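You operate a simulated robot arm through the tools that you are given. There is no shell and no other tool. Be economical: measure what you need, move in short steps, check, and stop when the job is done.

You are at the controls of a simulated robot arm. One attempt, no reset.

Task
Unlock the chest, put the 17 mm socket in its numbered hole, and lock up again.
Fine: the lock is the black lever; it goes in the SOCKETS drawer; leave the other two on the ledge.

It is judged by the outcome, as a careful person would: the job done as asked, and still so three seconds after it is handed in. It fails if anything else is knocked over, pushed out of place, dropped, spilled or broken.

Robot
A 6-joint arm with a two-finger parallel gripper, fixed in place. Base frame: the origin is at the foot of the arm, x ahead of it, y to its left, z up. Lengths are in m, angles in degrees, forces in N, time in s.
With the tool pointing down near the work surface it reaches from about 0.24 to 0.78 m from the base axis. Its first joint turns from -166.0 to 166.0 degrees. Payload 3.91 kg.
Tool frame: the origin (TCP) lies between the finger pads and is the grasp point; the fingertips stand 0.03 m ahead of it; z points along the fingers, y is the line along which they close. Largest opening 0.11 m; finger width 0.02, thickness 0.01; the body of the gripper, 0.048 by 0.112 m, starts 0.055 m behind the TCP.
Orientation is told as [roll, pitch, yaw] about the base's x, y, z axes, in that order, counted from this pose: with the fingers straight down and closing along the base's y, the tool's x points along the base's -x, its y along +y and its z along -z.

Tools
- The arm moves only by the tool step_arm. Its argument "series" is text: rows parted by semicolons, each of 7 numbers parted by spaces: the finger opening in m, from 0 to 0.11, then the shift along the base's x, y, z in units of 300 mm (1.0 is 300 mm), then the turn, a rotation vector about the base's x, y, z in units of 180 degrees (1.0 is 180 degrees). In form: jaw tx ty tz wx wy wz; .... A call has 1 to 8 rows; each row is the pose to reach, as a shift and turn from the pose commanded when the call began. A call with a number of a shift or a turn outside -1 to 1 is refused whole. A row lasts 0.2 s, in which the tool goes at most 0.05 m and 8.6 degrees; a call with a longer step from one row to the next is refused whole, and so is a gripper value outside its range. A pose out of reach is approached as far as the arm can. The call stops where the force on the tool passes 60 N (or 10 N more than at its start, if that is more) or the arm is blocked; 0.2 s more then pass. Each finger travels about 0.045 m/s and halts on what it meets, pressing with about 31 N; the grip force reading is that of the motor and also rises with nothing between the fingers. The clock runs only during rows and for 0.2 s after the last one: add rows that repeat a pose to give the fingers time. The reply holds the time, the measured pose of the TCP, the force on the tool along the base axes, the opening and the grip force, in the units named above and with some noise.
- Cameras (640 x 400 px; columns grow to the right, rows downward): "scene" is fixed at [0.0527, 0.4994, 1.3558]; the picture's right is [-0.36, -0.93, 0.00], its down [-0.53, 0.21, -0.82] and it looks along [0.77, -0.30, -0.57] (base axes); focal length 361 px, centre (320, 200). "wrist" rides on the gripper at [-0.036, 0, -0.057] in the tool frame; the picture's right is [0.00, -1.00, 0.00], its down [0.97, 0.00, -0.24] and it looks along [0.24, 0.00, 0.97] (tool axes); focal length 218 px, centre (320, 200). There is no depth. A picture from a camera that has moved, and an enlarged one, comes with that camera's place and axes in the base frame and with its lens. The place of the scene camera against the robot may be out by one fixed shift of up to 0.012 m in any direction.
- capture(camera): a new picture of that camera. No time passes.
- raise_lower(by): slides the trunk up (or, below 0, down) by that many m; the arm rides with it, the base frame stays. It gives what a move gives, with no picture.
- inspect(camera, box): a new picture of the part [left, top, right, bottom] of that camera's present view, enlarged. No time passes.
- hand_in(): hands the job in; it is judged then, once.

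Work in short steps. Places have to be worked out from the pictures, the camera data and where the tool is seen: move nearer, look again, correct. Check each grasp and each placing, and mend what went wrong. You have 120 turns and 76 pictures in all, those below and enlarged ones among them. Open the gripper and draw the arm clear of the work before you hand the job in, unless the task says otherwise; then end with one line.

The tools are called by a JSON object that holds its "api" and its "payload". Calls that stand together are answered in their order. step_arm: Moves the arm, as the interface text tells. Its arguments: {"type":"object","properties":{"series":{"type":"string"}},"required":["series"]} The other tools are called the same way: raise_lower (by) slides the trunk up or down; capture (camera) takes a picture; inspect (camera, box) takes an enlarged picture of a part of a camera's view; hand_in () hands the job in.

At the start:

```text
time: 0.0
tool_pos: [0.402, 0.0554, 1.116]
orientation: [0.0, -0.1, 0.0]
ft_force: [-0.5, 0.4, -0.2]
opening: 0.1099
gripper_force: 0.1
trunk travel left (down, up): [-0.55, 0.06]
```

scene: 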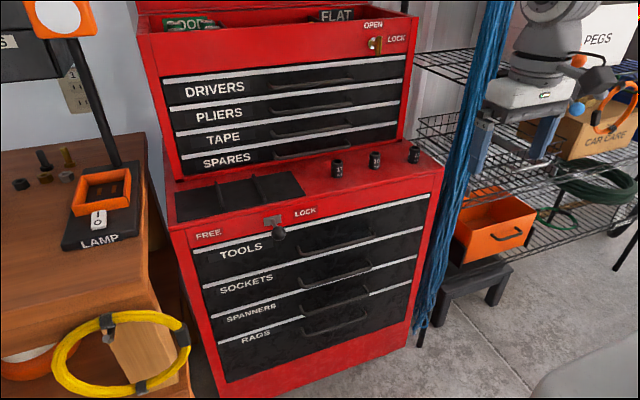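
wrist: 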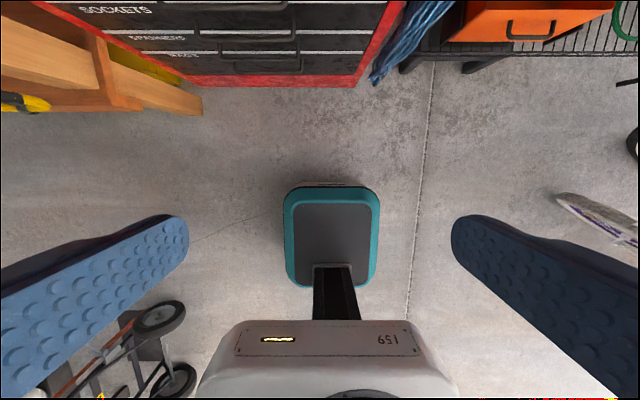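

I start by enlarging the lever area and the sockets on the ledge.

{"api": "inspect", "payload": {"camera": "scene", "box": [180, 190, 440, 352]}}

{"api": "inspect", "payload": {"camera": "scene", "box": [310, 130, 440, 211]}}

```text
2.46 times, centred on (310, 271) of scene
camera zoom: at [0.0527, 0.4994, 1.3558], right [-0.36, -0.93, 0.0], down [-0.53, 0.21, -0.82], along [0.77, -0.3, -0.57], focal length 888 px, centre (345, 25)
```

zoom: 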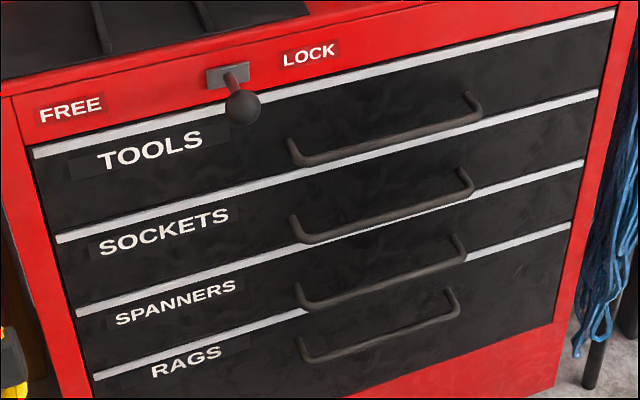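

```text
4.92 times, centred on (375, 170) of scene
camera zoom: at [0.0527, 0.4994, 1.3558], right [-0.36, -0.93, 0.0], down [-0.53, 0.21, -0.82], along [0.77, -0.3, -0.57], focal length 1777 px, centre (49, 345)
```

zoom: 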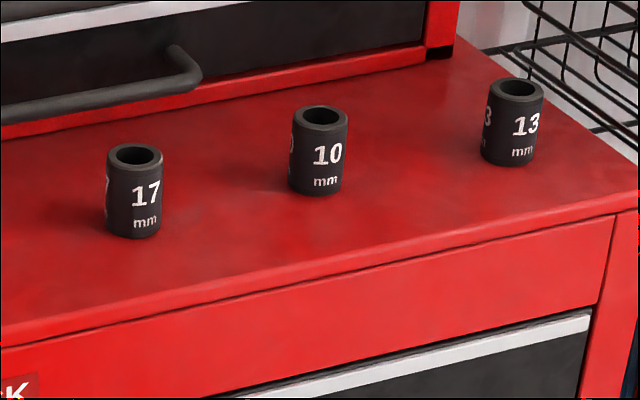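

The lower chest's front stands at about x 0.735 and its ledge at about z 0.87. The lever is near y 0.355, z 0.815. I'll swing the tool towards facing the chest, to look closer with the wrist camera.

{"api": "step_arm", "payload": {"series": "0.11 0.0 0.108 -0.083 0 -0.047 0; 0.11 0.0 0.216 -0.166 0 -0.094 0; 0.11 0 0.324 -0.249 0 -0.141 0; 0.11 0 0.432 -0.332 0 -0.188 0; 0.11 0 0.54 -0.415 0 -0.235 0; 0.11 0 0.648 -0.498 0 -0.282 0; 0.11 0 0.756 -0.581 0 -0.329 0; 0.11 0 0.864 -0.664 0 -0.376 0"}}

{"api": "capture", "payload": {"camera": "wrist"}}

```text
time: 1.8
tool_pos: [0.4176, 0.3453, 0.9425]
orientation: [-2.7, -67.5, 2.2]
ft_force: [0.2, 0.7, -0.1]
opening: 0.1099
gripper_force: 0.0
out of reach, approached as far as the arm can: row 7, 8
trunk travel left (down, up): [-0.55, 0.06]
```

```text
71 pictures are left
camera wrist: at [0.3778, 0.3463, 0.9992], right [-0.01, -1.0, 0.02], down [-0.59, -0.01, -0.8], along [0.8, -0.02, -0.59], focal length 218 px, centre (320, 200)
```

wrist: 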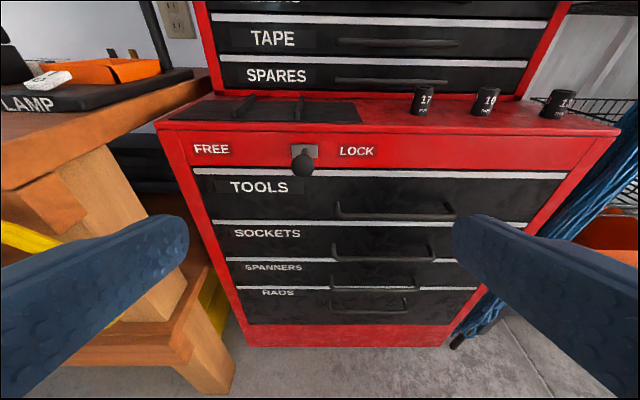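

The wrist view shows the lever, drawers and sockets well. I'll enlarge the lever and the sockets to see how the lever moves.

{"api": "inspect", "payload": {"camera": "wrist", "box": [180, 80, 420, 230]}}

```text
2.67 times, centred on (300, 155) of wrist
camera zoom: at [0.3778, 0.3463, 0.9992], right [-0.01, -1.0, 0.02], down [-0.59, -0.01, -0.8], along [0.8, -0.02, -0.59], focal length 582 px, centre (373, 320)
```

zoom: 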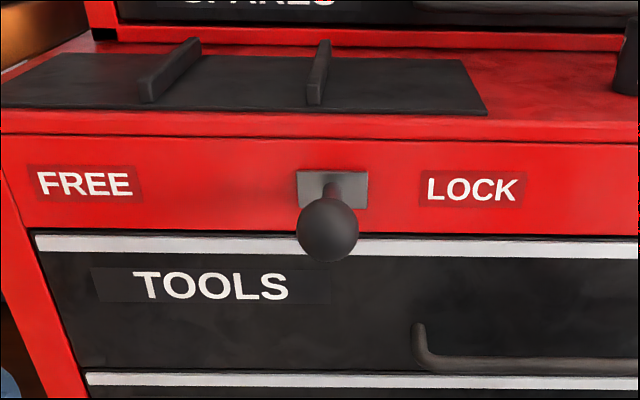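

The lever is a ball-ended stick standing straight out of the plate, with the ball near (0.69, 0.366, 0.836). I'll level the tool in front of it.

{"api": "step_arm", "payload": {"series": "0.11 0.12 0.02 -0.05 0 -0.025 0; 0.11 0.24 0.05 -0.1 0 -0.05 0; 0.11 0.36 0.08 -0.16 0 -0.075 0; 0.11 0.48 0.08 -0.22 0 -0.1 0; 0.11 0.55 0.08 -0.27 0 -0.124 0; 0.11 0.55 0.08 -0.27 0 -0.124 0"}}

{"api": "capture", "payload": {"camera": "wrist"}}

```text
time: 3.2
tool_pos: [0.5808, 0.3696, 0.8607]
orientation: [-93.8, -89.5, 93.6]
ft_force: [0.5, 0.1, -0.4]
opening: 0.1099
gripper_force: 0.0
out of reach, approached as far as the arm can: row 1, 2, 3, 4
trunk travel left (down, up): [-0.55, 0.06]
```

```text
69 pictures are left
camera wrist: at [0.5236, 0.3708, 0.8991], right [0.0, -1.0, 0.01], down [-0.24, -0.01, -0.97], along [0.97, -0.01, -0.24], focal length 218 px, centre (320, 200)
```

wrist: 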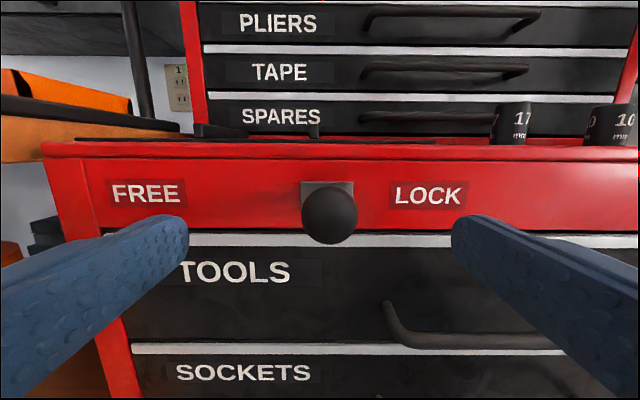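

Triangulating two views gives the ball at (0.640, 0.364, 0.862), the plate at x≈0.68 and the ledge at z≈0.896. I'll bracket the ball loosely between the fingers.

{"api": "step_arm", "payload": {"series": "0.08 0.05 -0.02 0 0 0 0; 0.06 0.1 -0.02 0 0 0 0; 0.05 0.14 -0.02 0 0 0 0; 0.05 0.14 -0.02 0 0 0 0; 0.05 0.14 -0.02 0 0 0 0; 0.05 0.14 -0.02 0 0 0 0"}}

{"api": "capture", "payload": {"camera": "wrist"}}

```text
time: 4.6
tool_pos: [0.623, 0.3644, 0.8618]
orientation: [-117.9, -90.0, 117.8]
ft_force: [-0.5, -0.2, 0.4]
opening: 0.0506
gripper_force: 0.1
trunk travel left (down, up): [-0.55, 0.06]
```

```text
68 pictures are left
camera wrist: at [0.5665, 0.3637, 0.8988], right [0.0, -1.0, 0.0], down [-0.24, 0.0, -0.97], along [0.97, 0.0, -0.24], focal length 218 px, centre (320, 200)
```

wrist: 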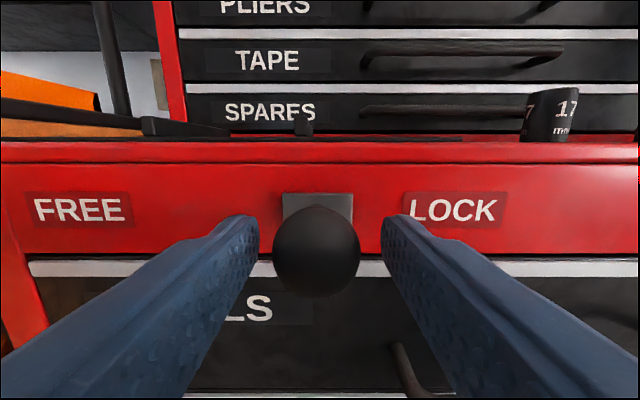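

The ball sits between the fingers as intended. I'll push it gently left towards FREE and watch the force.

{"api": "step_arm", "payload": {"series": "0.05 0 0.04 0 0 0 0; 0.05 0 0.08 0 0 0 0; 0.05 0 0.12 0 0 0 0; 0.05 0 0.12 0 0 0 0"}}

{"api": "capture", "payload": {"camera": "wrist"}}

```text
time: 5.6
tool_pos: [0.6224, 0.3987, 0.8617]
orientation: [-143.0, -90.0, 142.9]
ft_force: [-0.7, 0.0, 0.0]
opening: 0.0502
gripper_force: 0.5
trunk travel left (down, up): [-0.55, 0.06]
```

```text
67 pictures are left
camera wrist: at [0.5664, 0.3991, 0.8995], right [0.0, -1.0, 0.0], down [-0.24, 0.0, -0.97], along [0.97, 0.0, -0.24], focal length 218 px, centre (320, 200)
```

wrist: 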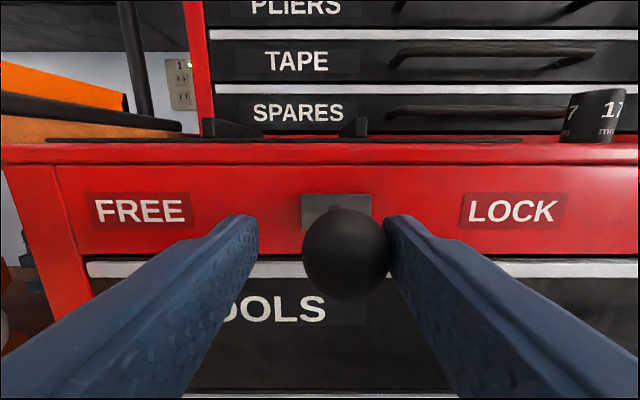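

The whole plate slides along the face with little force, so the lock is a slider. I'll keep pushing left until it meets its stop.

{"api": "step_arm", "payload": {"series": "0.05 0 0.04 0 0 0 0; 0.05 0 0.08 0 0 0 0; 0.05 0 0.12 0 0 0 0; 0.05 0 0.16 0 0 0 0; 0.05 0 0.2 0 0 0 0; 0.05 0 0.24 0 0 0 0; 0.05 0 0.28 0 0 0 0"}}

{"api": "capture", "payload": {"camera": "wrist"}}

```text
time: 6.9
tool_pos: [0.6251, 0.4467, 0.8618]
orientation: [-83.3, -89.9, 81.5]
ft_force: [-10.4, -44.9, 10.4]
opening: 0.0722
gripper_force: 22.7
trunk travel left (down, up): [-0.55, 0.06]
stopped in row 6: the force on the tool passed its limit (the readings are from after the stop); the commanded pose is now the measured one
```

```text
66 pictures are left
camera wrist: at [0.5686, 0.4484, 0.8994], right [-0.03, -1.0, 0.0], down [-0.24, 0.01, -0.97], along [0.97, -0.03, -0.24], focal length 218 px, centre (320, 200)
```

wrist: 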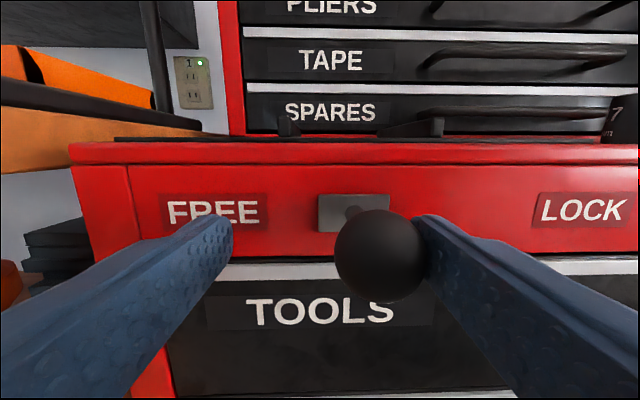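

The slider is against its stop at about y 0.42, on the FREE side. I'll ease off, back away and look to confirm it stays there.

{"api": "step_arm", "payload": {"series": "0.08 0 -0.03 0 0 0 0.0095; 0.09 0 -0.05 0 0 0 0.0095; 0.09 -0.12 -0.05 0 0 0 0.0095; 0.09 -0.24 -0.05 0 0 0 0.0095; 0.09 -0.36 -0.05 0 0 0 0.0095; 0.09 -0.36 -0.05 0 0 0 0.0095"}}

{"api": "capture", "payload": {"camera": "wrist"}}

```text
time: 8.3
tool_pos: [0.5157, 0.4396, 0.8602]
orientation: [-60.0, -89.7, 60.8]
ft_force: [-0.8, 0.3, -0.2]
opening: 0.0901
gripper_force: 0.1
trunk travel left (down, up): [-0.55, 0.06]
```

```text
65 pictures are left
camera wrist: at [0.4594, 0.4389, 0.8977], right [0.01, -1.0, 0.0], down [-0.24, -0.01, -0.97], along [0.97, 0.01, -0.24], focal length 218 px, centre (320, 200)
```

wrist: 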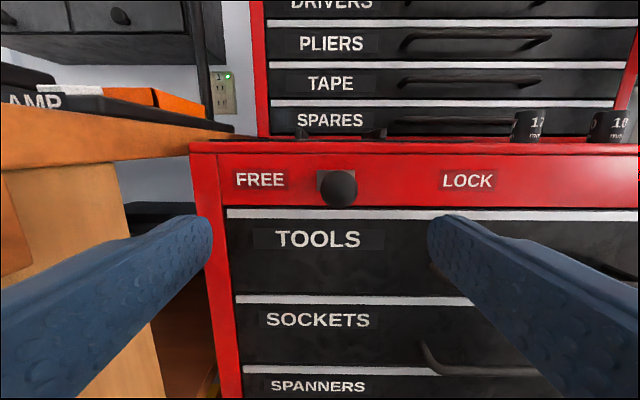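

The lock is now at FREE. Next I roll the tool so the fingers close vertically, and move it in front of the SOCKETS handle, which I estimate at (0.65, 0.21, 0.655).

{"api": "step_arm", "payload": {"series": "0.09 0 -0.09 -0.08 0.047 0 0; 0.09 0 -0.18 -0.16 0.094 0 0; 0.09 0 -0.27 -0.24 0.141 0 0; 0.09 0 -0.36 -0.32 0.188 0 0; 0.09 0 -0.45 -0.4 0.235 0 0; 0.09 0 -0.54 -0.48 0.282 0 0; 0.09 0 -0.63 -0.56 0.329 0 0; 0.09 0 -0.72 -0.64 0.376 0 0"}}

{"api": "capture", "payload": {"camera": "wrist"}}

```text
time: 9.6
tool_pos: [0.6605, 0.5316, 0.7134]
orientation: [87.2, -52.0, -86.5]
ft_force: [-12.6, -3.1, 7.2]
opening: 0.0898
gripper_force: 0.1
out of reach, approached as far as the arm can: row 1, 2, 3, 4, 5, 6
trunk travel left (down, up): [-0.55, 0.06]
stopped in row 6: the force on the tool passed its limit (the readings are from after the stop); the commanded pose is now the measured one
```

```text
64 pictures are left
camera wrist: at [0.6046, 0.5077, 0.7444], right [0.0, -0.79, -0.61], down [-0.28, 0.59, -0.76], along [0.96, 0.17, -0.22], focal length 218 px, centre (320, 200)
```

wrist: 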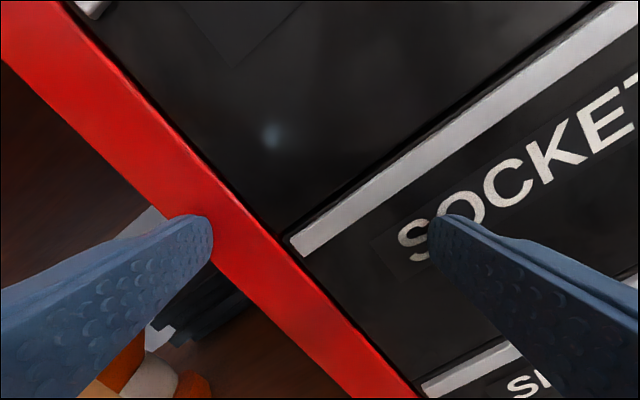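

The arm could not follow that path and wandered, so its fingertips touched the chest front. I'll check the scene before backing off.

{"api": "capture", "payload": {"camera": "scene"}}

```text
63 pictures are left
```

scene: 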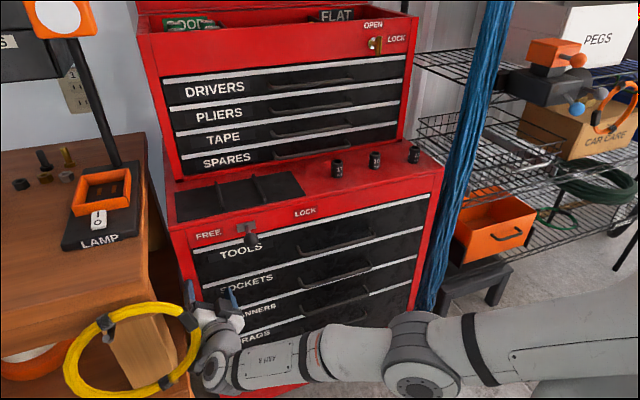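

The yellow hose ring near the wrist looks slightly different from before, so I'll look closer.

{"api": "inspect", "payload": {"camera": "scene", "box": [0, 270, 208, 400]}}

```text
3.08 times, centred on (104, 335) of scene
camera zoom: at [0.0527, 0.4994, 1.3558], right [-0.36, -0.93, 0.0], down [-0.53, 0.21, -0.82], along [0.77, -0.3, -0.57], focal length 1111 px, centre (985, -215)
```

zoom: 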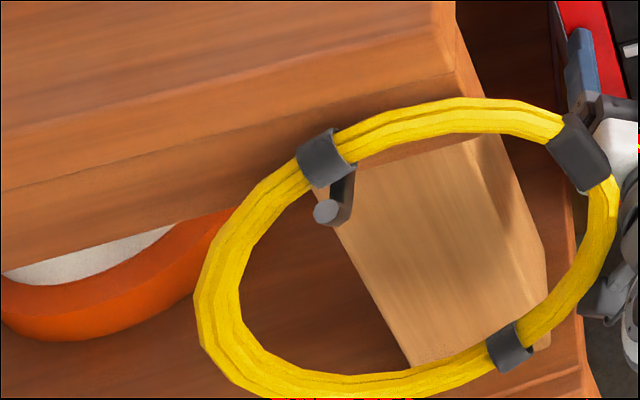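

The hose ring hangs from a hook and the wrist has nudged it aside. I'll move slowly away to the right (-y) and slightly back, to let it hang free again.

{"api": "step_arm", "payload": {"series": "0.09 -0.03 -0.05 0 0 0 0; 0.09 -0.06 -0.12 0 0 0 0; 0.09 -0.08 -0.2 0 0 0 0"}}

{"api": "capture", "payload": {"camera": "scene"}}

```text
time: 10.4
tool_pos: [0.6603, 0.53, 0.7132]
orientation: [87.0, -52.2, -86.3]
ft_force: [-13.2, -1.5, 6.6]
opening: 0.0914
gripper_force: 1.7
out of reach, approached as far as the arm can: row 1, 2, 3
trunk travel left (down, up): [-0.55, 0.06]
```

```text
61 pictures are left
```

scene: 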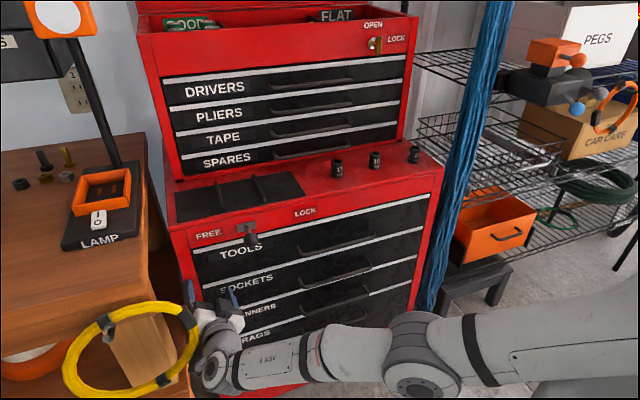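

The arm is at a limit with this roll. I'll unwind the roll in small steps, backing away from the chest and the hose.

{"api": "step_arm", "payload": {"series": "0.09 -0.02 -0.03 0.02 -0.04 0 0; 0.09 -0.04 -0.06 0.04 -0.08 0 0; 0.09 -0.06 -0.1 0.06 -0.12 0 0"}}

{"api": "capture", "payload": {"camera": "scene"}}

```text
time: 10.9
tool_pos: [0.6601, 0.5413, 0.7333]
orientation: [84.3, -61.6, -83.8]
ft_force: [-35.0, -18.7, 7.2]
opening: 0.084
gripper_force: 0.1
out of reach, approached as far as the arm can: row 1, 2
trunk travel left (down, up): [-0.55, 0.06]
stopped in row 2: the force on the tool passed its limit (the readings are from after the stop); the commanded pose is now the measured one
```

```text
60 pictures are left
```

scene: 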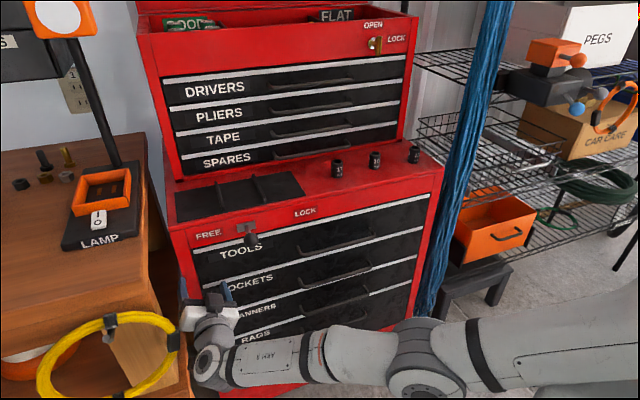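

The hose swung free again, but the fingertips still press on the chest's left front. I'll get the exact tool orientation from the wrist camera.

{"api": "capture", "payload": {"camera": "wrist"}}

```text
59 pictures are left
camera wrist: at [0.6048, 0.5227, 0.7682], right [0.0, -0.88, -0.47], down [-0.29, 0.45, -0.84], along [0.96, 0.13, -0.26], focal length 218 px, centre (320, 200)
```

wrist: 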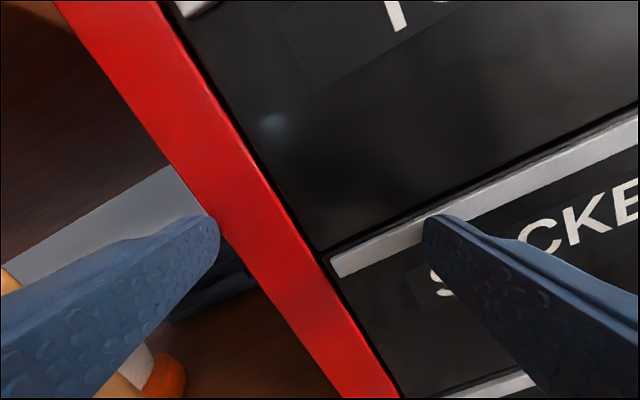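

The tool is rolled 28° and almost level. I'll head straight back towards the last good pose in front of the lever, drawing back first.

{"api": "step_arm", "payload": {"series": "0.09 -0.1 -0.02 0.06 -0.02 0 0; 0.09 -0.2 -0.08 0.16 -0.055 0 0; 0.09 -0.28 -0.16 0.26 -0.09 0 0; 0.09 -0.36 -0.24 0.35 -0.125 0 0; 0.09 -0.43 -0.32 0.42 -0.156 0 0"}}

{"api": "capture", "payload": {"camera": "scene"}}

```text
time: 12.1
tool_pos: [0.6085, 0.5792, 0.7389]
orientation: [0.3, -87.0, -0.7]
ft_force: [0.9, -1.2, 0.1]
opening: 0.0899
gripper_force: 0.0
out of reach, approached as far as the arm can: row 1, 2, 3, 4, 5
trunk travel left (down, up): [-0.55, 0.06]
```

```text
58 pictures are left
```

scene: 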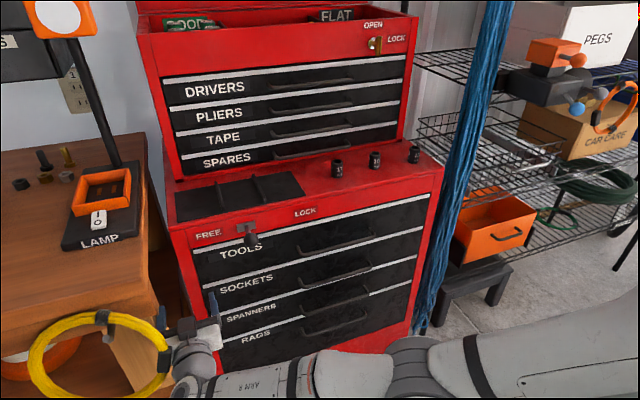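

My reading is that with the shoulder high (about z 1.0) a level tool over-bends the wrist, so I should lower the trunk for level work. First I go to a comfortable pose, pitching the tool down while moving right, away from the bench and hose.

{"api": "step_arm", "payload": {"series": "0.09 -0.04 -0.1 0.08 0 0.045 0; 0.09 -0.1 -0.23 0.14 0 0.09 0; 0.09 -0.16 -0.36 0.2 0 0.135 0; 0.09 -0.22 -0.5 0.26 0 0.18 0; 0.09 -0.28 -0.64 0.32 0 0.225 0; 0.09 -0.34 -0.78 0.36 0 0.27 0; 0.09 -0.38 -0.9 0.4 0 0.31 0; 0.09 -0.38 -0.9 0.4 0 0.35 0"}}

{"api": "capture", "payload": {"camera": "scene"}}

```text
time: 13.9
tool_pos: [0.6444, 0.4531, 0.5647]
orientation: [-0.3, -25.2, -0.1]
ft_force: [0.1, -0.9, 0.7]
opening: 0.0901
gripper_force: 0.1
out of reach, approached as far as the arm can: row 1, 2, 3, 4, 5, 6, 7, 8
trunk travel left (down, up): [-0.55, 0.06]
```

```text
57 pictures are left
```

scene: 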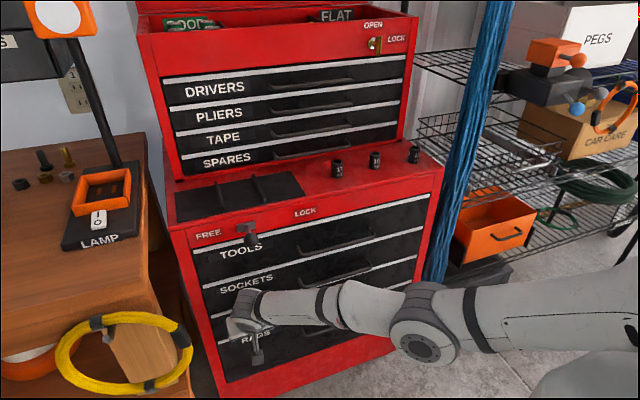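

The hose is back where it was. The arm looks stretched straight, which explains the "out of reach" answers. I'll pull the wrist down and inward to bend the elbow the right way.

{"api": "step_arm", "payload": {"series": "0.09 -0.05 -0.04 -0.12 0 0 0; 0.09 -0.12 -0.1 -0.24 0 0 0; 0.09 -0.2 -0.16 -0.35 0 0 0; 0.09 -0.3 -0.22 -0.4 0 0 0; 0.09 -0.4 -0.28 -0.4 0 0 0"}}

```text
time: 15.1
tool_pos: [0.5153, 0.3701, 0.4391]
orientation: [-0.3, -23.8, -0.1]
ft_force: [0.1, 0.9, 0.0]
opening: 0.0901
gripper_force: 0.0
trunk travel left (down, up): [-0.55, 0.06]
```

That worked: the arm follows exactly again. Now up and inward to a central pose in front of the chest.

{"api": "step_arm", "payload": {"series": "0.09 -0.06 -0.06 0.1 0 0 0; 0.09 -0.12 -0.12 0.22 0 0 0; 0.09 -0.18 -0.2 0.35 0 0 0; 0.09 -0.22 -0.28 0.5 0 0 0; 0.09 -0.24 -0.36 0.64 0 0 0; 0.09 -0.24 -0.42 0.78 0 0 0; 0.09 -0.24 -0.45 0.9 0 0 0"}}

{"api": "capture", "payload": {"camera": "scene"}}

```text
refused: row 4 steps farther than a row can; nothing moved
```

```text
56 pictures are left
```

scene: 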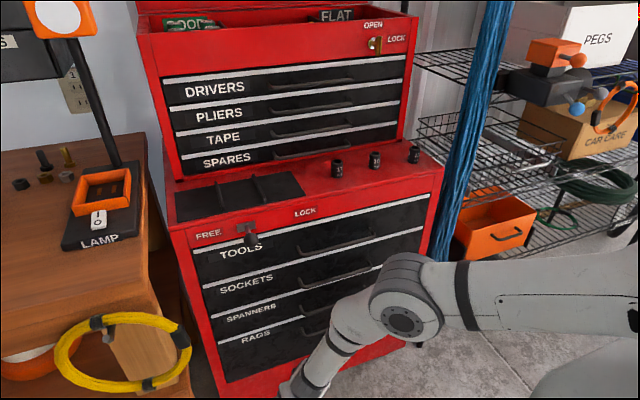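

One row was too long; I repeat the lift with shorter rows.

{"api": "step_arm", "payload": {"series": "0.09 -0.06 -0.06 0.1 0 0 0; 0.09 -0.12 -0.12 0.21 0 0 0; 0.09 -0.17 -0.18 0.33 0 0 0; 0.09 -0.2 -0.24 0.46 0 0 0; 0.09 -0.22 -0.3 0.6 0 0 0; 0.09 -0.24 -0.36 0.72 0 0 0; 0.09 -0.24 -0.42 0.84 0 0 0; 0.09 -0.24 -0.45 0.95 0 0 0"}}

{"api": "capture", "payload": {"camera": "wrist"}}

```text
time: 16.9
tool_pos: [0.4636, 0.2526, 0.7355]
orientation: [-1.8, -23.3, 0.4]
ft_force: [-0.2, -0.3, 0.0]
opening: 0.0901
gripper_force: 0.1
out of reach, approached as far as the arm can: row 3, 4, 5, 6, 7, 8
trunk travel left (down, up): [-0.55, 0.06]
```

```text
55 pictures are left
camera wrist: at [0.4744, 0.2543, 0.804], right [-0.01, -1.0, 0.03], down [-0.99, 0.0, -0.16], along [0.16, -0.03, -0.99], focal length 218 px, centre (320, 200)
```

wrist: 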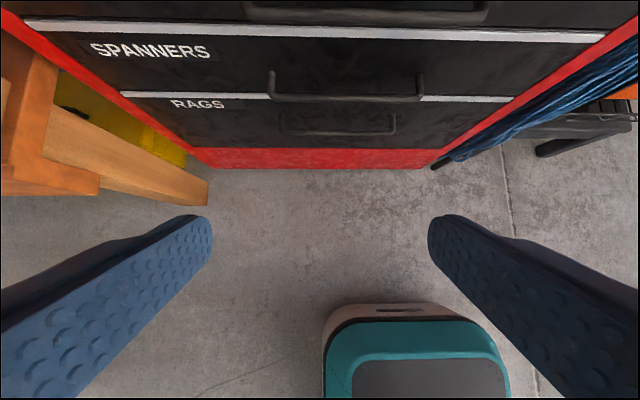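

The remaining limit matches a wrist-bend limit with the shoulder too high. There is only floor below, so I lower the trunk by 0.3 to bring the shoulder near the SOCKETS drawer's height.

{"api": "raise_lower", "payload": {"by": -0.3}}

```text
time: 19.9
tool_pos: [0.4635, 0.2521, 0.4354]
orientation: [-1.9, -23.4, 0.3]
ft_force: [-0.3, 0.9, 0.4]
opening: 0.0899
gripper_force: 0.0
trunk travel left (down, up): [-0.25, 0.36]
```

Now I raise the tool and pitch it up to about 30° below level, in front of the SOCKETS handle.

{"api": "step_arm", "payload": {"series": "0.09 0.03 -0.02 0.13 0 -0.035 0; 0.09 0.06 -0.05 0.26 0 -0.07 0; 0.09 0.09 -0.08 0.39 0 -0.105 0; 0.09 0.1 -0.11 0.52 0 -0.14 0; 0.09 0.1 -0.14 0.65 0 -0.175 0; 0.09 0.1 -0.14 0.75 0 -0.205 0"}}

{"api": "capture", "payload": {"camera": "wrist"}}

```text
time: 21.3
tool_pos: [0.4968, 0.2146, 0.6669]
orientation: [-3.1, -60.1, 1.3]
ft_force: [0.4, 0.4, -0.7]
opening: 0.0899
gripper_force: 0.0
out of reach, approached as far as the arm can: row 3, 4, 5, 6
trunk travel left (down, up): [-0.25, 0.36]
```

```text
54 pictures are left
camera wrist: at [0.4666, 0.2178, 0.727], right [-0.03, -1.0, 0.03], down [-0.69, 0.0, -0.72], along [0.72, -0.04, -0.69], focal length 218 px, centre (320, 200)
```

wrist: 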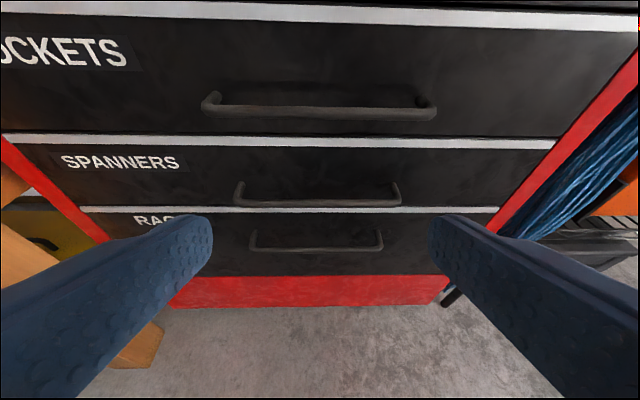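

The handle is clearly visible. Since the reach limit keeps appearing, I'll look at the arm's shape in the scene view.

{"api": "capture", "payload": {"camera": "scene"}}

```text
53 pictures are left
```

scene: 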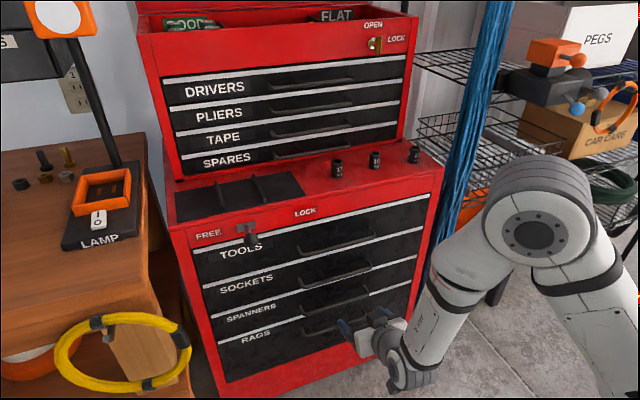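

I place the SOCKETS handle bar at (0.659, 0.208, 0.649), spanning y 0.105–0.31. I'll roll the fingers to close vertically, in the opposite sense this time, while moving a little forward.

{"api": "step_arm", "payload": {"series": "0.09 0.03 -0.01 0 -0.036 0 0.021; 0.09 0.06 -0.01 0 -0.072 0 0.042; 0.09 0.1 -0.01 0 -0.108 0 0.063; 0.09 0.13 -0.01 0 -0.144 0 0.084"}}

```text
time: 22.3
tool_pos: [0.5375, 0.2117, 0.6658]
orientation: [-43.0, -48.5, 49.9]
ft_force: [-0.1, -0.3, 0.3]
opening: 0.09
gripper_force: 0.1
trunk travel left (down, up): [-0.25, 0.36]
```

That rolled well with no limit. I continue the remaining 60° of roll.

{"api": "step_arm", "payload": {"series": "0.07 0 0 0 -0.036 0 0.021; 0.06 0 0 0 -0.072 0 0.042; 0.06 0 0 0 -0.108 0 0.063; 0.06 0 0 0 -0.144 0 0.084; 0.06 0 0 0 -0.18 0 0.104; 0.06 0 0 0 -0.216 0 0.125; 0.06 0 0 0 -0.252 0 0.146; 0.06 0 0 0 -0.289 0 0.167"}}

{"api": "capture", "payload": {"camera": "wrist"}}

```text
time: 24.1
tool_pos: [0.5372, 0.2114, 0.6678]
orientation: [-61.6, 0.4, 90.5]
ft_force: [0.4, 0.2, 0.6]
opening: 0.06
gripper_force: 0.1
trunk travel left (down, up): [-0.25, 0.36]
```

```text
52 pictures are left
camera wrist: at [0.4866, 0.2477, 0.6953], right [0.48, 0.01, 0.88], down [-0.2, -0.97, 0.12], along [0.86, -0.24, -0.46], focal length 218 px, centre (320, 200)
```

wrist: 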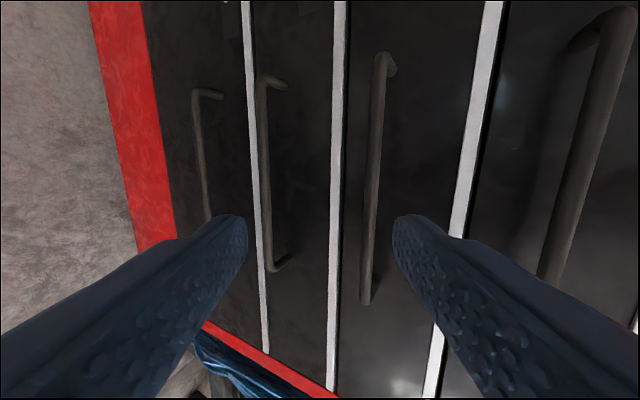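

The bar lies between the fingers' closing planes (z ≈ 0.651). I'll level the tool somewhat, to 15° down, and move to a stand-off just before the bar.

{"api": "step_arm", "payload": {"series": "0.05 0.06 -0.01 0.005 0 -0.03 0; 0.045 0.12 -0.01 0.01 0 -0.06 0; 0.04 0.165 -0.01 0.01 0 -0.08 0; 0.04 0.165 -0.01 0.01 0 -0.08 0"}}

{"api": "capture", "payload": {"camera": "wrist"}}

```text
time: 25.1
tool_pos: [0.5852, 0.2077, 0.6686]
orientation: [-76.1, 0.4, 90.4]
ft_force: [-0.4, 0.4, -0.4]
opening: 0.0401
gripper_force: 0.0
trunk travel left (down, up): [-0.25, 0.36]
```

```text
51 pictures are left
camera wrist: at [0.5314, 0.2437, 0.6836], right [0.24, 0.01, 0.97], down [-0.23, -0.97, 0.06], along [0.94, -0.24, -0.23], focal length 218 px, centre (320, 200)
```

wrist: 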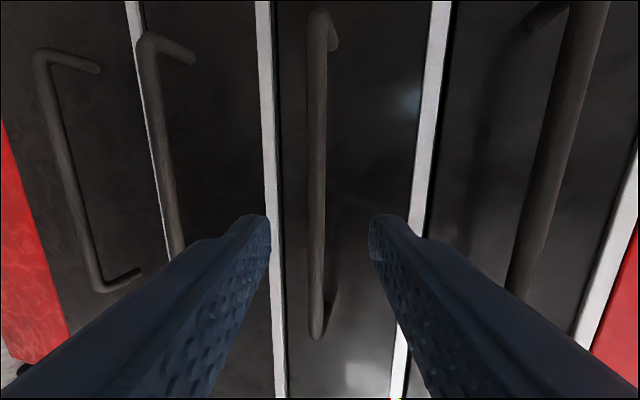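

The bar is centred between the fingertips. I advance along the tool axis and close on it.

{"api": "step_arm", "payload": {"series": "0.04 0.07 0 -0.018 0 0 0; 0.04 0.14 0 -0.036 0 0 0; 0.04 0.18 0 -0.047 0 0 0; 0.0 0.18 0 -0.047 0 0 0; 0.0 0.18 0 -0.047 0 0 0; 0.0 0.18 0 -0.047 0 0 0"}}

{"api": "capture", "payload": {"camera": "wrist"}}

```text
time: 26.5
tool_pos: [0.6398, 0.2078, 0.6526]
orientation: [-75.7, 0.4, 90.4]
ft_force: [-6.9, -0.5, -16.3]
opening: 0.0108
gripper_force: 42.5
trunk travel left (down, up): [-0.25, 0.36]
```

```text
50 pictures are left
camera wrist: at [0.5849, 0.2442, 0.6684], right [0.25, 0.01, 0.97], down [-0.23, -0.97, 0.07], along [0.94, -0.24, -0.24], focal length 218 px, centre (320, 200)
```

wrist: 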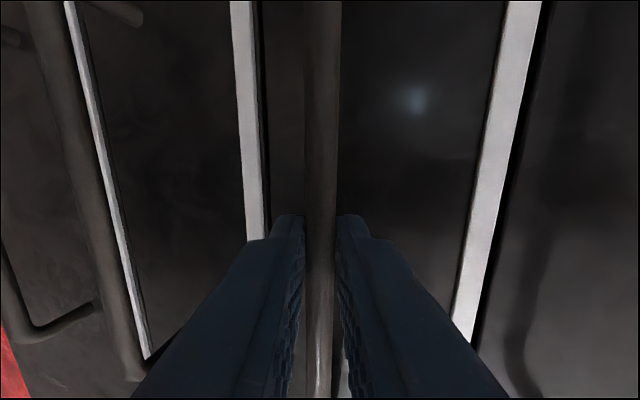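

The bar is gripped (opening 0.0108). I pull the drawer straight out slowly.

{"api": "step_arm", "payload": {"series": "0 -0.05 0 -0.005 0 0 0; 0 -0.11 0 -0.008 0 0 0; 0 -0.17 0 -0.008 0 0 0; 0 -0.23 0 -0.008 0 0 0; 0 -0.29 0 -0.008 0 0 0"}}

{"api": "capture", "payload": {"camera": "wrist"}}

```text
time: 27.7
tool_pos: [0.5532, 0.2078, 0.653]
orientation: [-75.9, 0.3, 90.5]
ft_force: [-1.5, 5.5, -7.0]
opening: 0.011
gripper_force: 44.9
trunk travel left (down, up): [-0.25, 0.36]
```

```text
49 pictures are left
camera wrist: at [0.498, 0.244, 0.6681], right [0.24, 0.01, 0.97], down [-0.22, -0.97, 0.07], along [0.94, -0.23, -0.23], focal length 218 px, centre (320, 200)
```

wrist: 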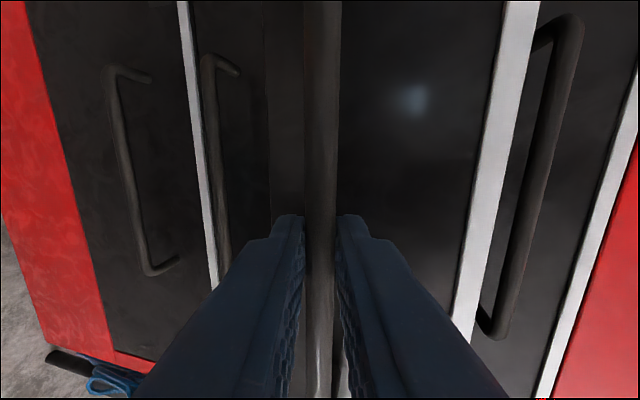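

The drawer is coming out. I keep pulling while pitching the tool downward about the bar, to stay within reach.

{"api": "step_arm", "payload": {"series": "0 -0.05 0 0.005 0 0.035 0; 0 -0.1 0 0.01 0 0.07 0; 0 -0.15 0 0.016 0 0.105 0; 0 -0.2 0 0.022 0 0.14 0; 0 -0.25 0 0.027 0 0.175 0"}}

{"api": "capture", "payload": {"camera": "scene"}}

```text
time: 28.9
tool_pos: [0.4782, 0.2097, 0.6622]
orientation: [-44.4, 0.1, 90.4]
ft_force: [-1.0, -2.4, -1.4]
opening: 0.0106
gripper_force: 44.9
trunk travel left (down, up): [-0.25, 0.36]
```

```text
48 pictures are left
```

scene: 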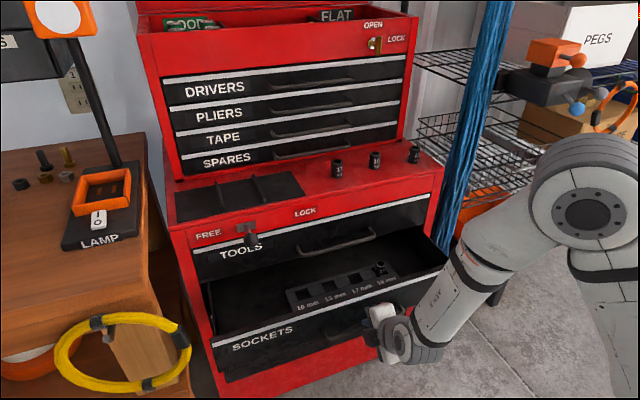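

The drawer is well out and shows a rack of labelled holes near its front. I enlarge that.

{"api": "inspect", "payload": {"camera": "scene", "box": [200, 220, 456, 380]}}

```text
2.50 times, centred on (328, 300) of scene
camera zoom: at [0.0527, 0.4994, 1.3558], right [-0.36, -0.93, 0.0], down [-0.53, 0.21, -0.82], along [0.77, -0.3, -0.57], focal length 902 px, centre (300, -50)
```

zoom: 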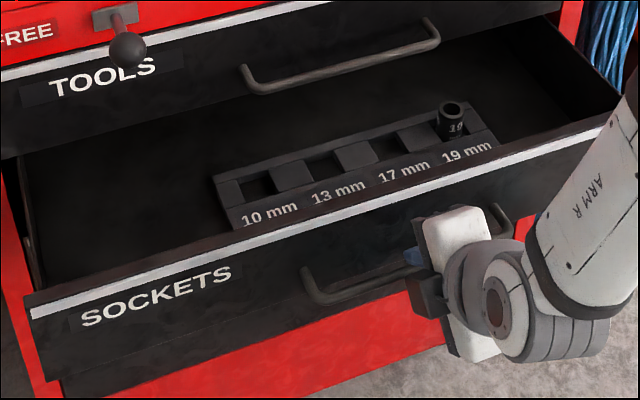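

The third hole is the 17 mm one, now at about x 0.63, still too near the handle above. I pull the drawer out further while pitching the tool steeper.

{"api": "step_arm", "payload": {"series": "0 -0.055 0 0.004 0 0.032 0; 0 -0.11 0 0.008 0 0.064 0; 0 -0.165 0 0.011 0 0.096 0; 0 -0.22 0 0.013 0 0.128 0; 0 -0.273 0 0.015 0 0.16 0"}}

{"api": "capture", "payload": {"camera": "scene"}}

```text
time: 30.1
tool_pos: [0.3967, 0.2094, 0.6676]
orientation: [-15.9, -0.3, 90.4]
ft_force: [-0.4, 16.2, 3.6]
opening: 0.0108
gripper_force: 44.8
trunk travel left (down, up): [-0.25, 0.36]
```

```text
46 pictures are left
```

scene: 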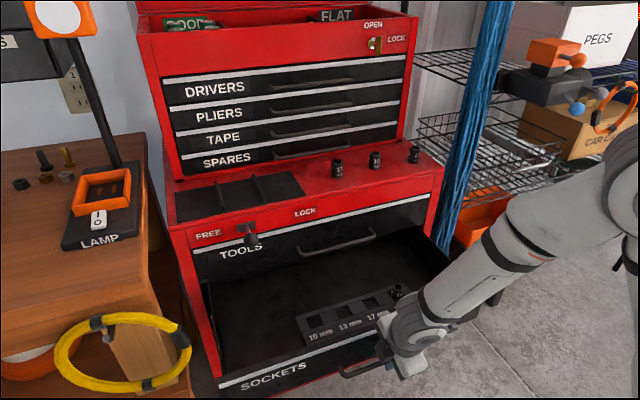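

The drawer is out about 0.26. I release the bar, opening only a little so the inner finger clears the drawer face, and back out along the tool axis.

{"api": "step_arm", "payload": {"series": "0.024 0 0 0 0 0 0; 0.024 0 0 0 0 0 0; 0.024 -0.02 0 0.09 0 0 0; 0.024 -0.05 0 0.19 0 0 0; 0.04 -0.08 0 0.3 0 0 0; 0.06 -0.08 0 0.43 0 0 0; 0.06 -0.08 0 0.56 0 0 0; 0.06 -0.08 0 0.66 0 0 0"}}

{"api": "capture", "payload": {"camera": "wrist"}}

```text
time: 31.9
tool_pos: [0.3729, 0.2091, 0.8647]
orientation: [-15.7, -0.2, 90.5]
ft_force: [0.2, 0.2, -0.3]
opening: 0.0601
gripper_force: 0.2
trunk travel left (down, up): [-0.25, 0.36]
```

```text
45 pictures are left
camera wrist: at [0.3581, 0.2445, 0.92], right [0.96, 0.01, 0.27], down [-0.06, -0.97, 0.23], along [0.26, -0.24, -0.94], focal length 218 px, centre (320, 200)
```

wrist: 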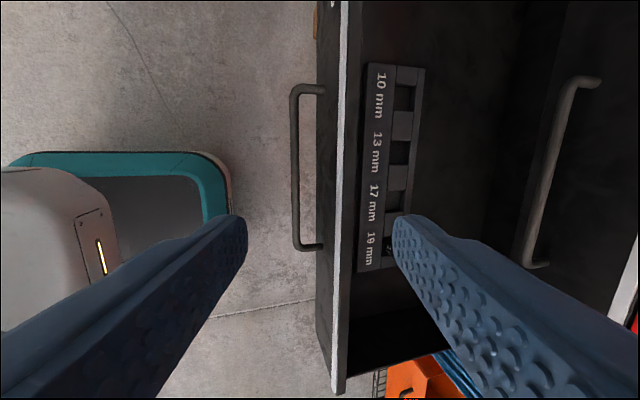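

The rack is visible. To measure it I move over the drawer with the tool straight down, the camera just beside the rack.

{"api": "step_arm", "payload": {"series": "0.06 0.1 -0.08 0 0 0.02 0; 0.06 0.2 -0.17 0 0 0.04 0; 0.06 0.31 -0.26 -0.02 0 0.06 0; 0.06 0.42 -0.35 -0.05 0 0.08 0; 0.06 0.52 -0.43 -0.07 0 0.088 0"}}

{"api": "capture", "payload": {"camera": "wrist"}}

```text
time: 33.1
tool_pos: [0.5289, 0.0798, 0.846]
orientation: [0.1, -0.3, 90.5]
ft_force: [-0.3, 0.3, 0.4]
opening: 0.0599
gripper_force: 0.0
trunk travel left (down, up): [-0.25, 0.36]
```

```text
44 pictures are left
camera wrist: at [0.5291, 0.1159, 0.9036], right [1.0, 0.01, 0.0], down [0.01, -0.97, 0.24], along [0.0, -0.24, -0.97], focal length 218 px, centre (320, 200)
```

wrist: 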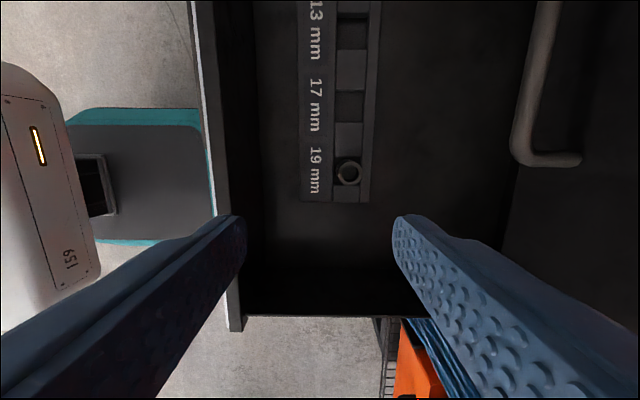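

{"api": "inspect", "payload": {"camera": "wrist", "box": [270, 0, 430, 220]}}

```text
1.82 times, centred on (350, 110) of wrist
camera zoom: at [0.5291, 0.1159, 0.9036], right [1.0, 0.01, 0.0], down [0.01, -0.97, 0.24], along [0.0, -0.24, -0.97], focal length 397 px, centre (266, 364)
```

zoom: 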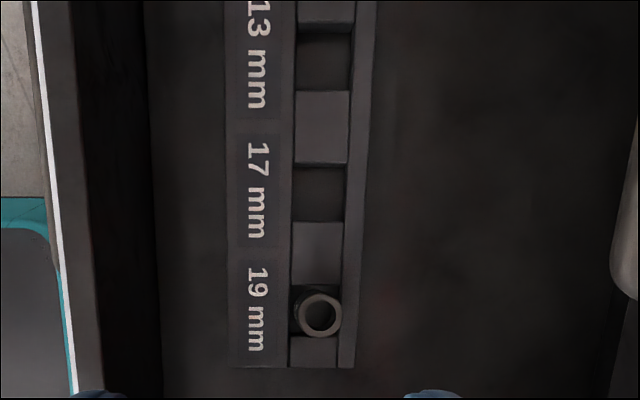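

The 17 mm hole is at about (0.562, 0.161), its rim at z≈0.63, about 35 mm square, with wide spacing. Next I fetch the socket: raise the trunk fully for reach over the ledge.

{"api": "raise_lower", "payload": {"by": 0.36}}

```text
time: 36.6
tool_pos: [0.5283, 0.0804, 1.2062]
orientation: [0.2, -0.3, 90.5]
ft_force: [-0.9, 0.6, 0.0]
opening: 0.06
gripper_force: 0.0
trunk travel left (down, up): [-0.61, 0.0]
```

Now I turn the wrist back so the fingers close along y, shifting towards the sockets.

{"api": "step_arm", "payload": {"series": "0.06 0 0.03 -0.03 0 0 -0.047; 0.06 0 0.06 -0.06 0 0 -0.094; 0.06 0 0.09 -0.09 0 0 -0.141; 0.06 0 0.12 -0.12 0 0 -0.188; 0.06 0 0.15 -0.15 0 0 -0.235; 0.06 0 0.18 -0.18 0 0 -0.282; 0.06 0 0.21 -0.21 0 0 -0.329; 0.06 0 0.24 -0.24 0 0 -0.376"}}

{"api": "step_arm", "payload": {"series": "0.06 0.05 0.03 -0.03 0 0 -0.045; 0.06 0.1 0.06 -0.06 0 0 -0.09; 0.06 0.15 0.06 -0.09 0 0 -0.127"}}

{"api": "capture", "payload": {"camera": "wrist"}}

```text
time: 38.4
tool_pos: [0.5278, 0.1538, 1.1334]
orientation: [0.1, -0.2, 22.5]
ft_force: [-0.9, -0.2, 0.6]
opening: 0.06
gripper_force: 0.0
trunk travel left (down, up): [-0.61, 0.0]
```

```text
time: 39.2
tool_pos: [0.5742, 0.1716, 1.1063]
orientation: [0.1, -0.3, -0.2]
ft_force: [-0.2, -0.2, 0.3]
opening: 0.0598
gripper_force: 0.0
trunk travel left (down, up): [-0.61, 0.0]
```

```text
42 pictures are left
camera wrist: at [0.6112, 0.1708, 1.1648], right [0.0, -1.0, 0.0], down [-0.97, 0.0, 0.24], along [-0.24, 0.0, -0.97], focal length 218 px, centre (320, 200)
```

wrist: 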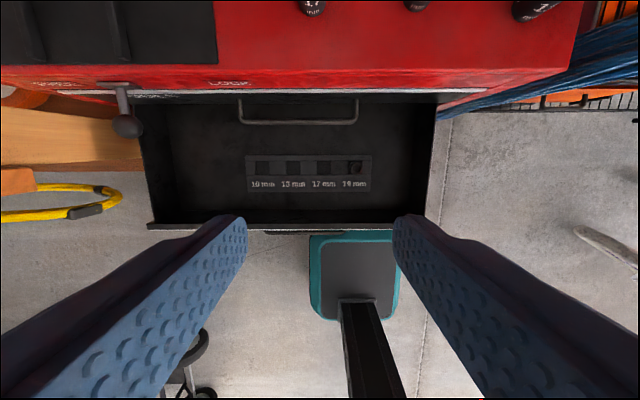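

Socket 17 is just in view at the top. I tilt the tool 20° outward to see and approach it.

{"api": "step_arm", "payload": {"series": "0.06 0.04 0 -0.02 0 -0.04 0; 0.06 0.08 0 -0.04 0 -0.08 0; 0.06 0.12 0 -0.06 0 -0.111 0"}}

{"api": "capture", "payload": {"camera": "wrist"}}

```text
time: 40.0
tool_pos: [0.6097, 0.1716, 1.088]
orientation: [0.2, -20.2, -0.1]
ft_force: [-0.2, 0.7, 0.0]
opening: 0.0595
gripper_force: 0.0
trunk travel left (down, up): [-0.61, 0.0]
```

```text
41 pictures are left
camera wrist: at [0.6237, 0.1705, 1.1554], right [0.0, -1.0, 0.0], down [-0.99, 0.0, -0.11], along [0.11, 0.0, -0.99], focal length 218 px, centre (320, 200)
```

wrist: 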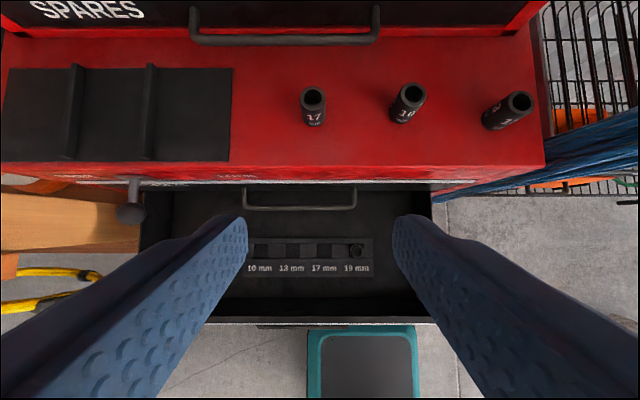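

{"api": "inspect", "payload": {"camera": "wrist", "box": [280, 70, 440, 170]}}

```text
4.00 times, centred on (360, 120) of wrist
camera zoom: at [0.6237, 0.1705, 1.1554], right [0.0, -1.0, 0.0], down [-0.99, 0.0, -0.11], along [0.11, 0.0, -0.99], focal length 873 px, centre (160, 520)
```

zoom: 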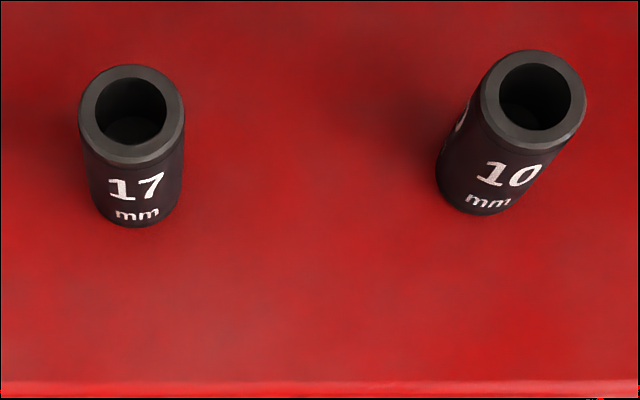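

Socket 17 stands at about (0.758, 0.178), z 0.893–0.931, diameter 29 mm. I'll go to a pre-grasp point back along the 20° tilted axis.

{"api": "step_arm", "payload": {"series": "0.06 0.1 0.01 -0.06 0 0 0; 0.06 0.2 0.021 -0.12 0 0 0; 0.06 0.3 0.021 -0.18 0 0 0; 0.06 0.37 0.021 -0.227 0 0 0"}}

{"api": "capture", "payload": {"camera": "wrist"}}

```text
time: 41.0
tool_pos: [0.7213, 0.1769, 1.0198]
orientation: [0.2, -20.3, -0.1]
ft_force: [0.1, -0.5, 0.4]
opening: 0.0598
gripper_force: 0.1
trunk travel left (down, up): [-0.61, 0.0]
```

```text
39 pictures are left
camera wrist: at [0.7353, 0.1773, 1.0864], right [0.0, -1.0, 0.0], down [-0.99, 0.0, -0.11], along [0.11, 0.0, -0.99], focal length 218 px, centre (320, 200)
```

wrist: 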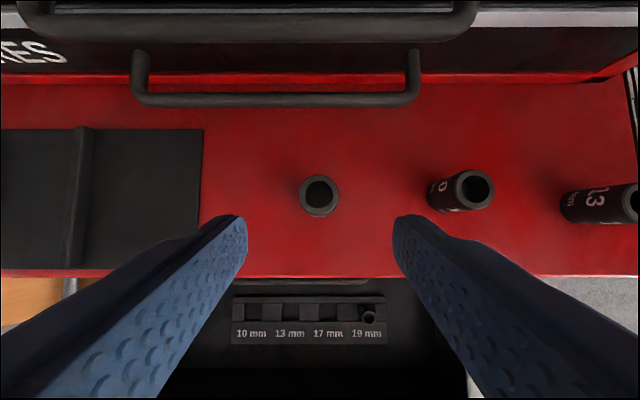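

The socket is centred between the fingers. I descend along the tool axis and close.

{"api": "step_arm", "payload": {"series": "0.06 0.03 0.003 -0.09 0 0 0; 0.06 0.06 0.003 -0.175 0 0 0; 0.06 0.085 0.003 -0.25 0 0 0; 0.06 0.085 0.003 -0.25 0 0 0"}}

{"api": "capture", "payload": {"camera": "wrist"}}

```text
time: 42.0
tool_pos: [0.7458, 0.1778, 0.9464]
orientation: [0.2, -20.4, -0.1]
ft_force: [0.2, -0.1, -0.1]
opening: 0.06
gripper_force: 0.0
trunk travel left (down, up): [-0.61, 0.0]
```

```text
38 pictures are left
camera wrist: at [0.7602, 0.1768, 1.0136], right [0.0, -1.0, 0.0], down [-0.99, 0.0, -0.11], along [0.11, 0.0, -0.99], focal length 218 px, centre (320, 200)
```

wrist: 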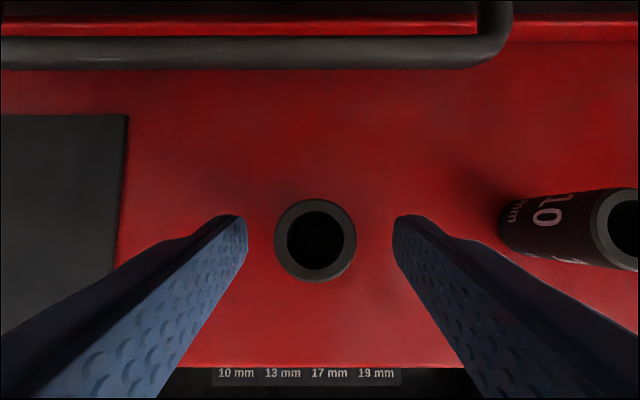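

Everything lines up, with the tips about 16 mm below the socket's top. I close and check.

{"api": "step_arm", "payload": {"series": "0.04 0 0 0 0 0 0; 0.0 0 0 0 0 0 0; 0.0 0 0 0 0 0 0; 0.0 0 0 0 0 0 0"}}

{"api": "capture", "payload": {"camera": "wrist"}}

```text
time: 43.0
tool_pos: [0.7456, 0.1771, 0.9471]
orientation: [0.1, -20.3, 0.0]
ft_force: [1.0, 1.0, 0.3]
opening: 0.0267
gripper_force: 31.7
trunk travel left (down, up): [-0.61, 0.0]
```

```text
37 pictures are left
camera wrist: at [0.7601, 0.1769, 1.0136], right [0.0, -1.0, 0.0], down [-0.99, 0.0, -0.11], along [0.11, 0.0, -0.99], focal length 218 px, centre (320, 200)
```

wrist: 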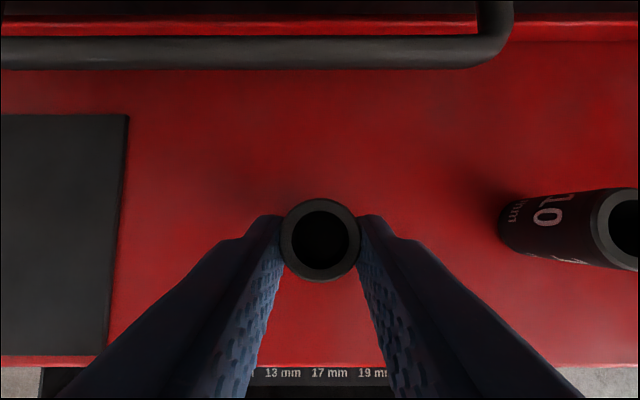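

The socket is held (opening 0.0267). I lift it straight up and then carry it back over the drawer.

{"api": "step_arm", "payload": {"series": "0 0 0 0.1 0 0 0; 0 0 0 0.25 0 0 0; 0 -0.05 0 0.38 0 0 0; 0 -0.2 -0.02 0.4 0 0 0; 0 -0.35 -0.04 0.4 0 0 0; 0 -0.5 -0.055 0.4 0 0 0; 0 -0.645 -0.055 0.4 0 0 0; 0 -0.645 -0.055 0.4 0 0 0"}}

{"api": "capture", "payload": {"camera": "wrist"}}

```text
time: 44.8
tool_pos: [0.5546, 0.1606, 1.0644]
orientation: [0.2, -20.2, -0.1]
ft_force: [-1.4, 0.2, -1.2]
opening: 0.0001
gripper_force: 31.1
trunk travel left (down, up): [-0.61, 0.0]
```

```text
36 pictures are left
camera wrist: at [0.5694, 0.16, 1.1316], right [0.0, -1.0, 0.0], down [-0.99, 0.0, -0.11], along [0.11, 0.0, -0.99], focal length 218 px, centre (320, 200)
```

wrist: 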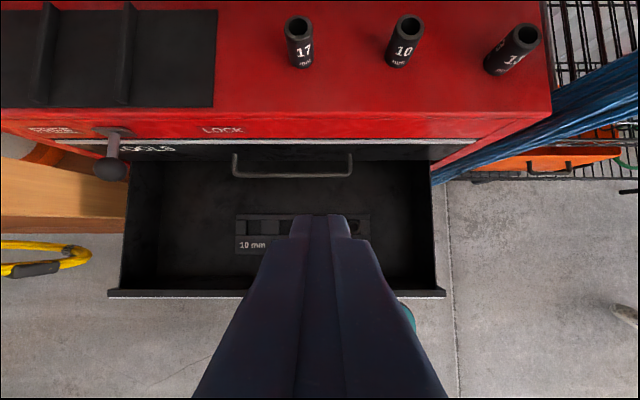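

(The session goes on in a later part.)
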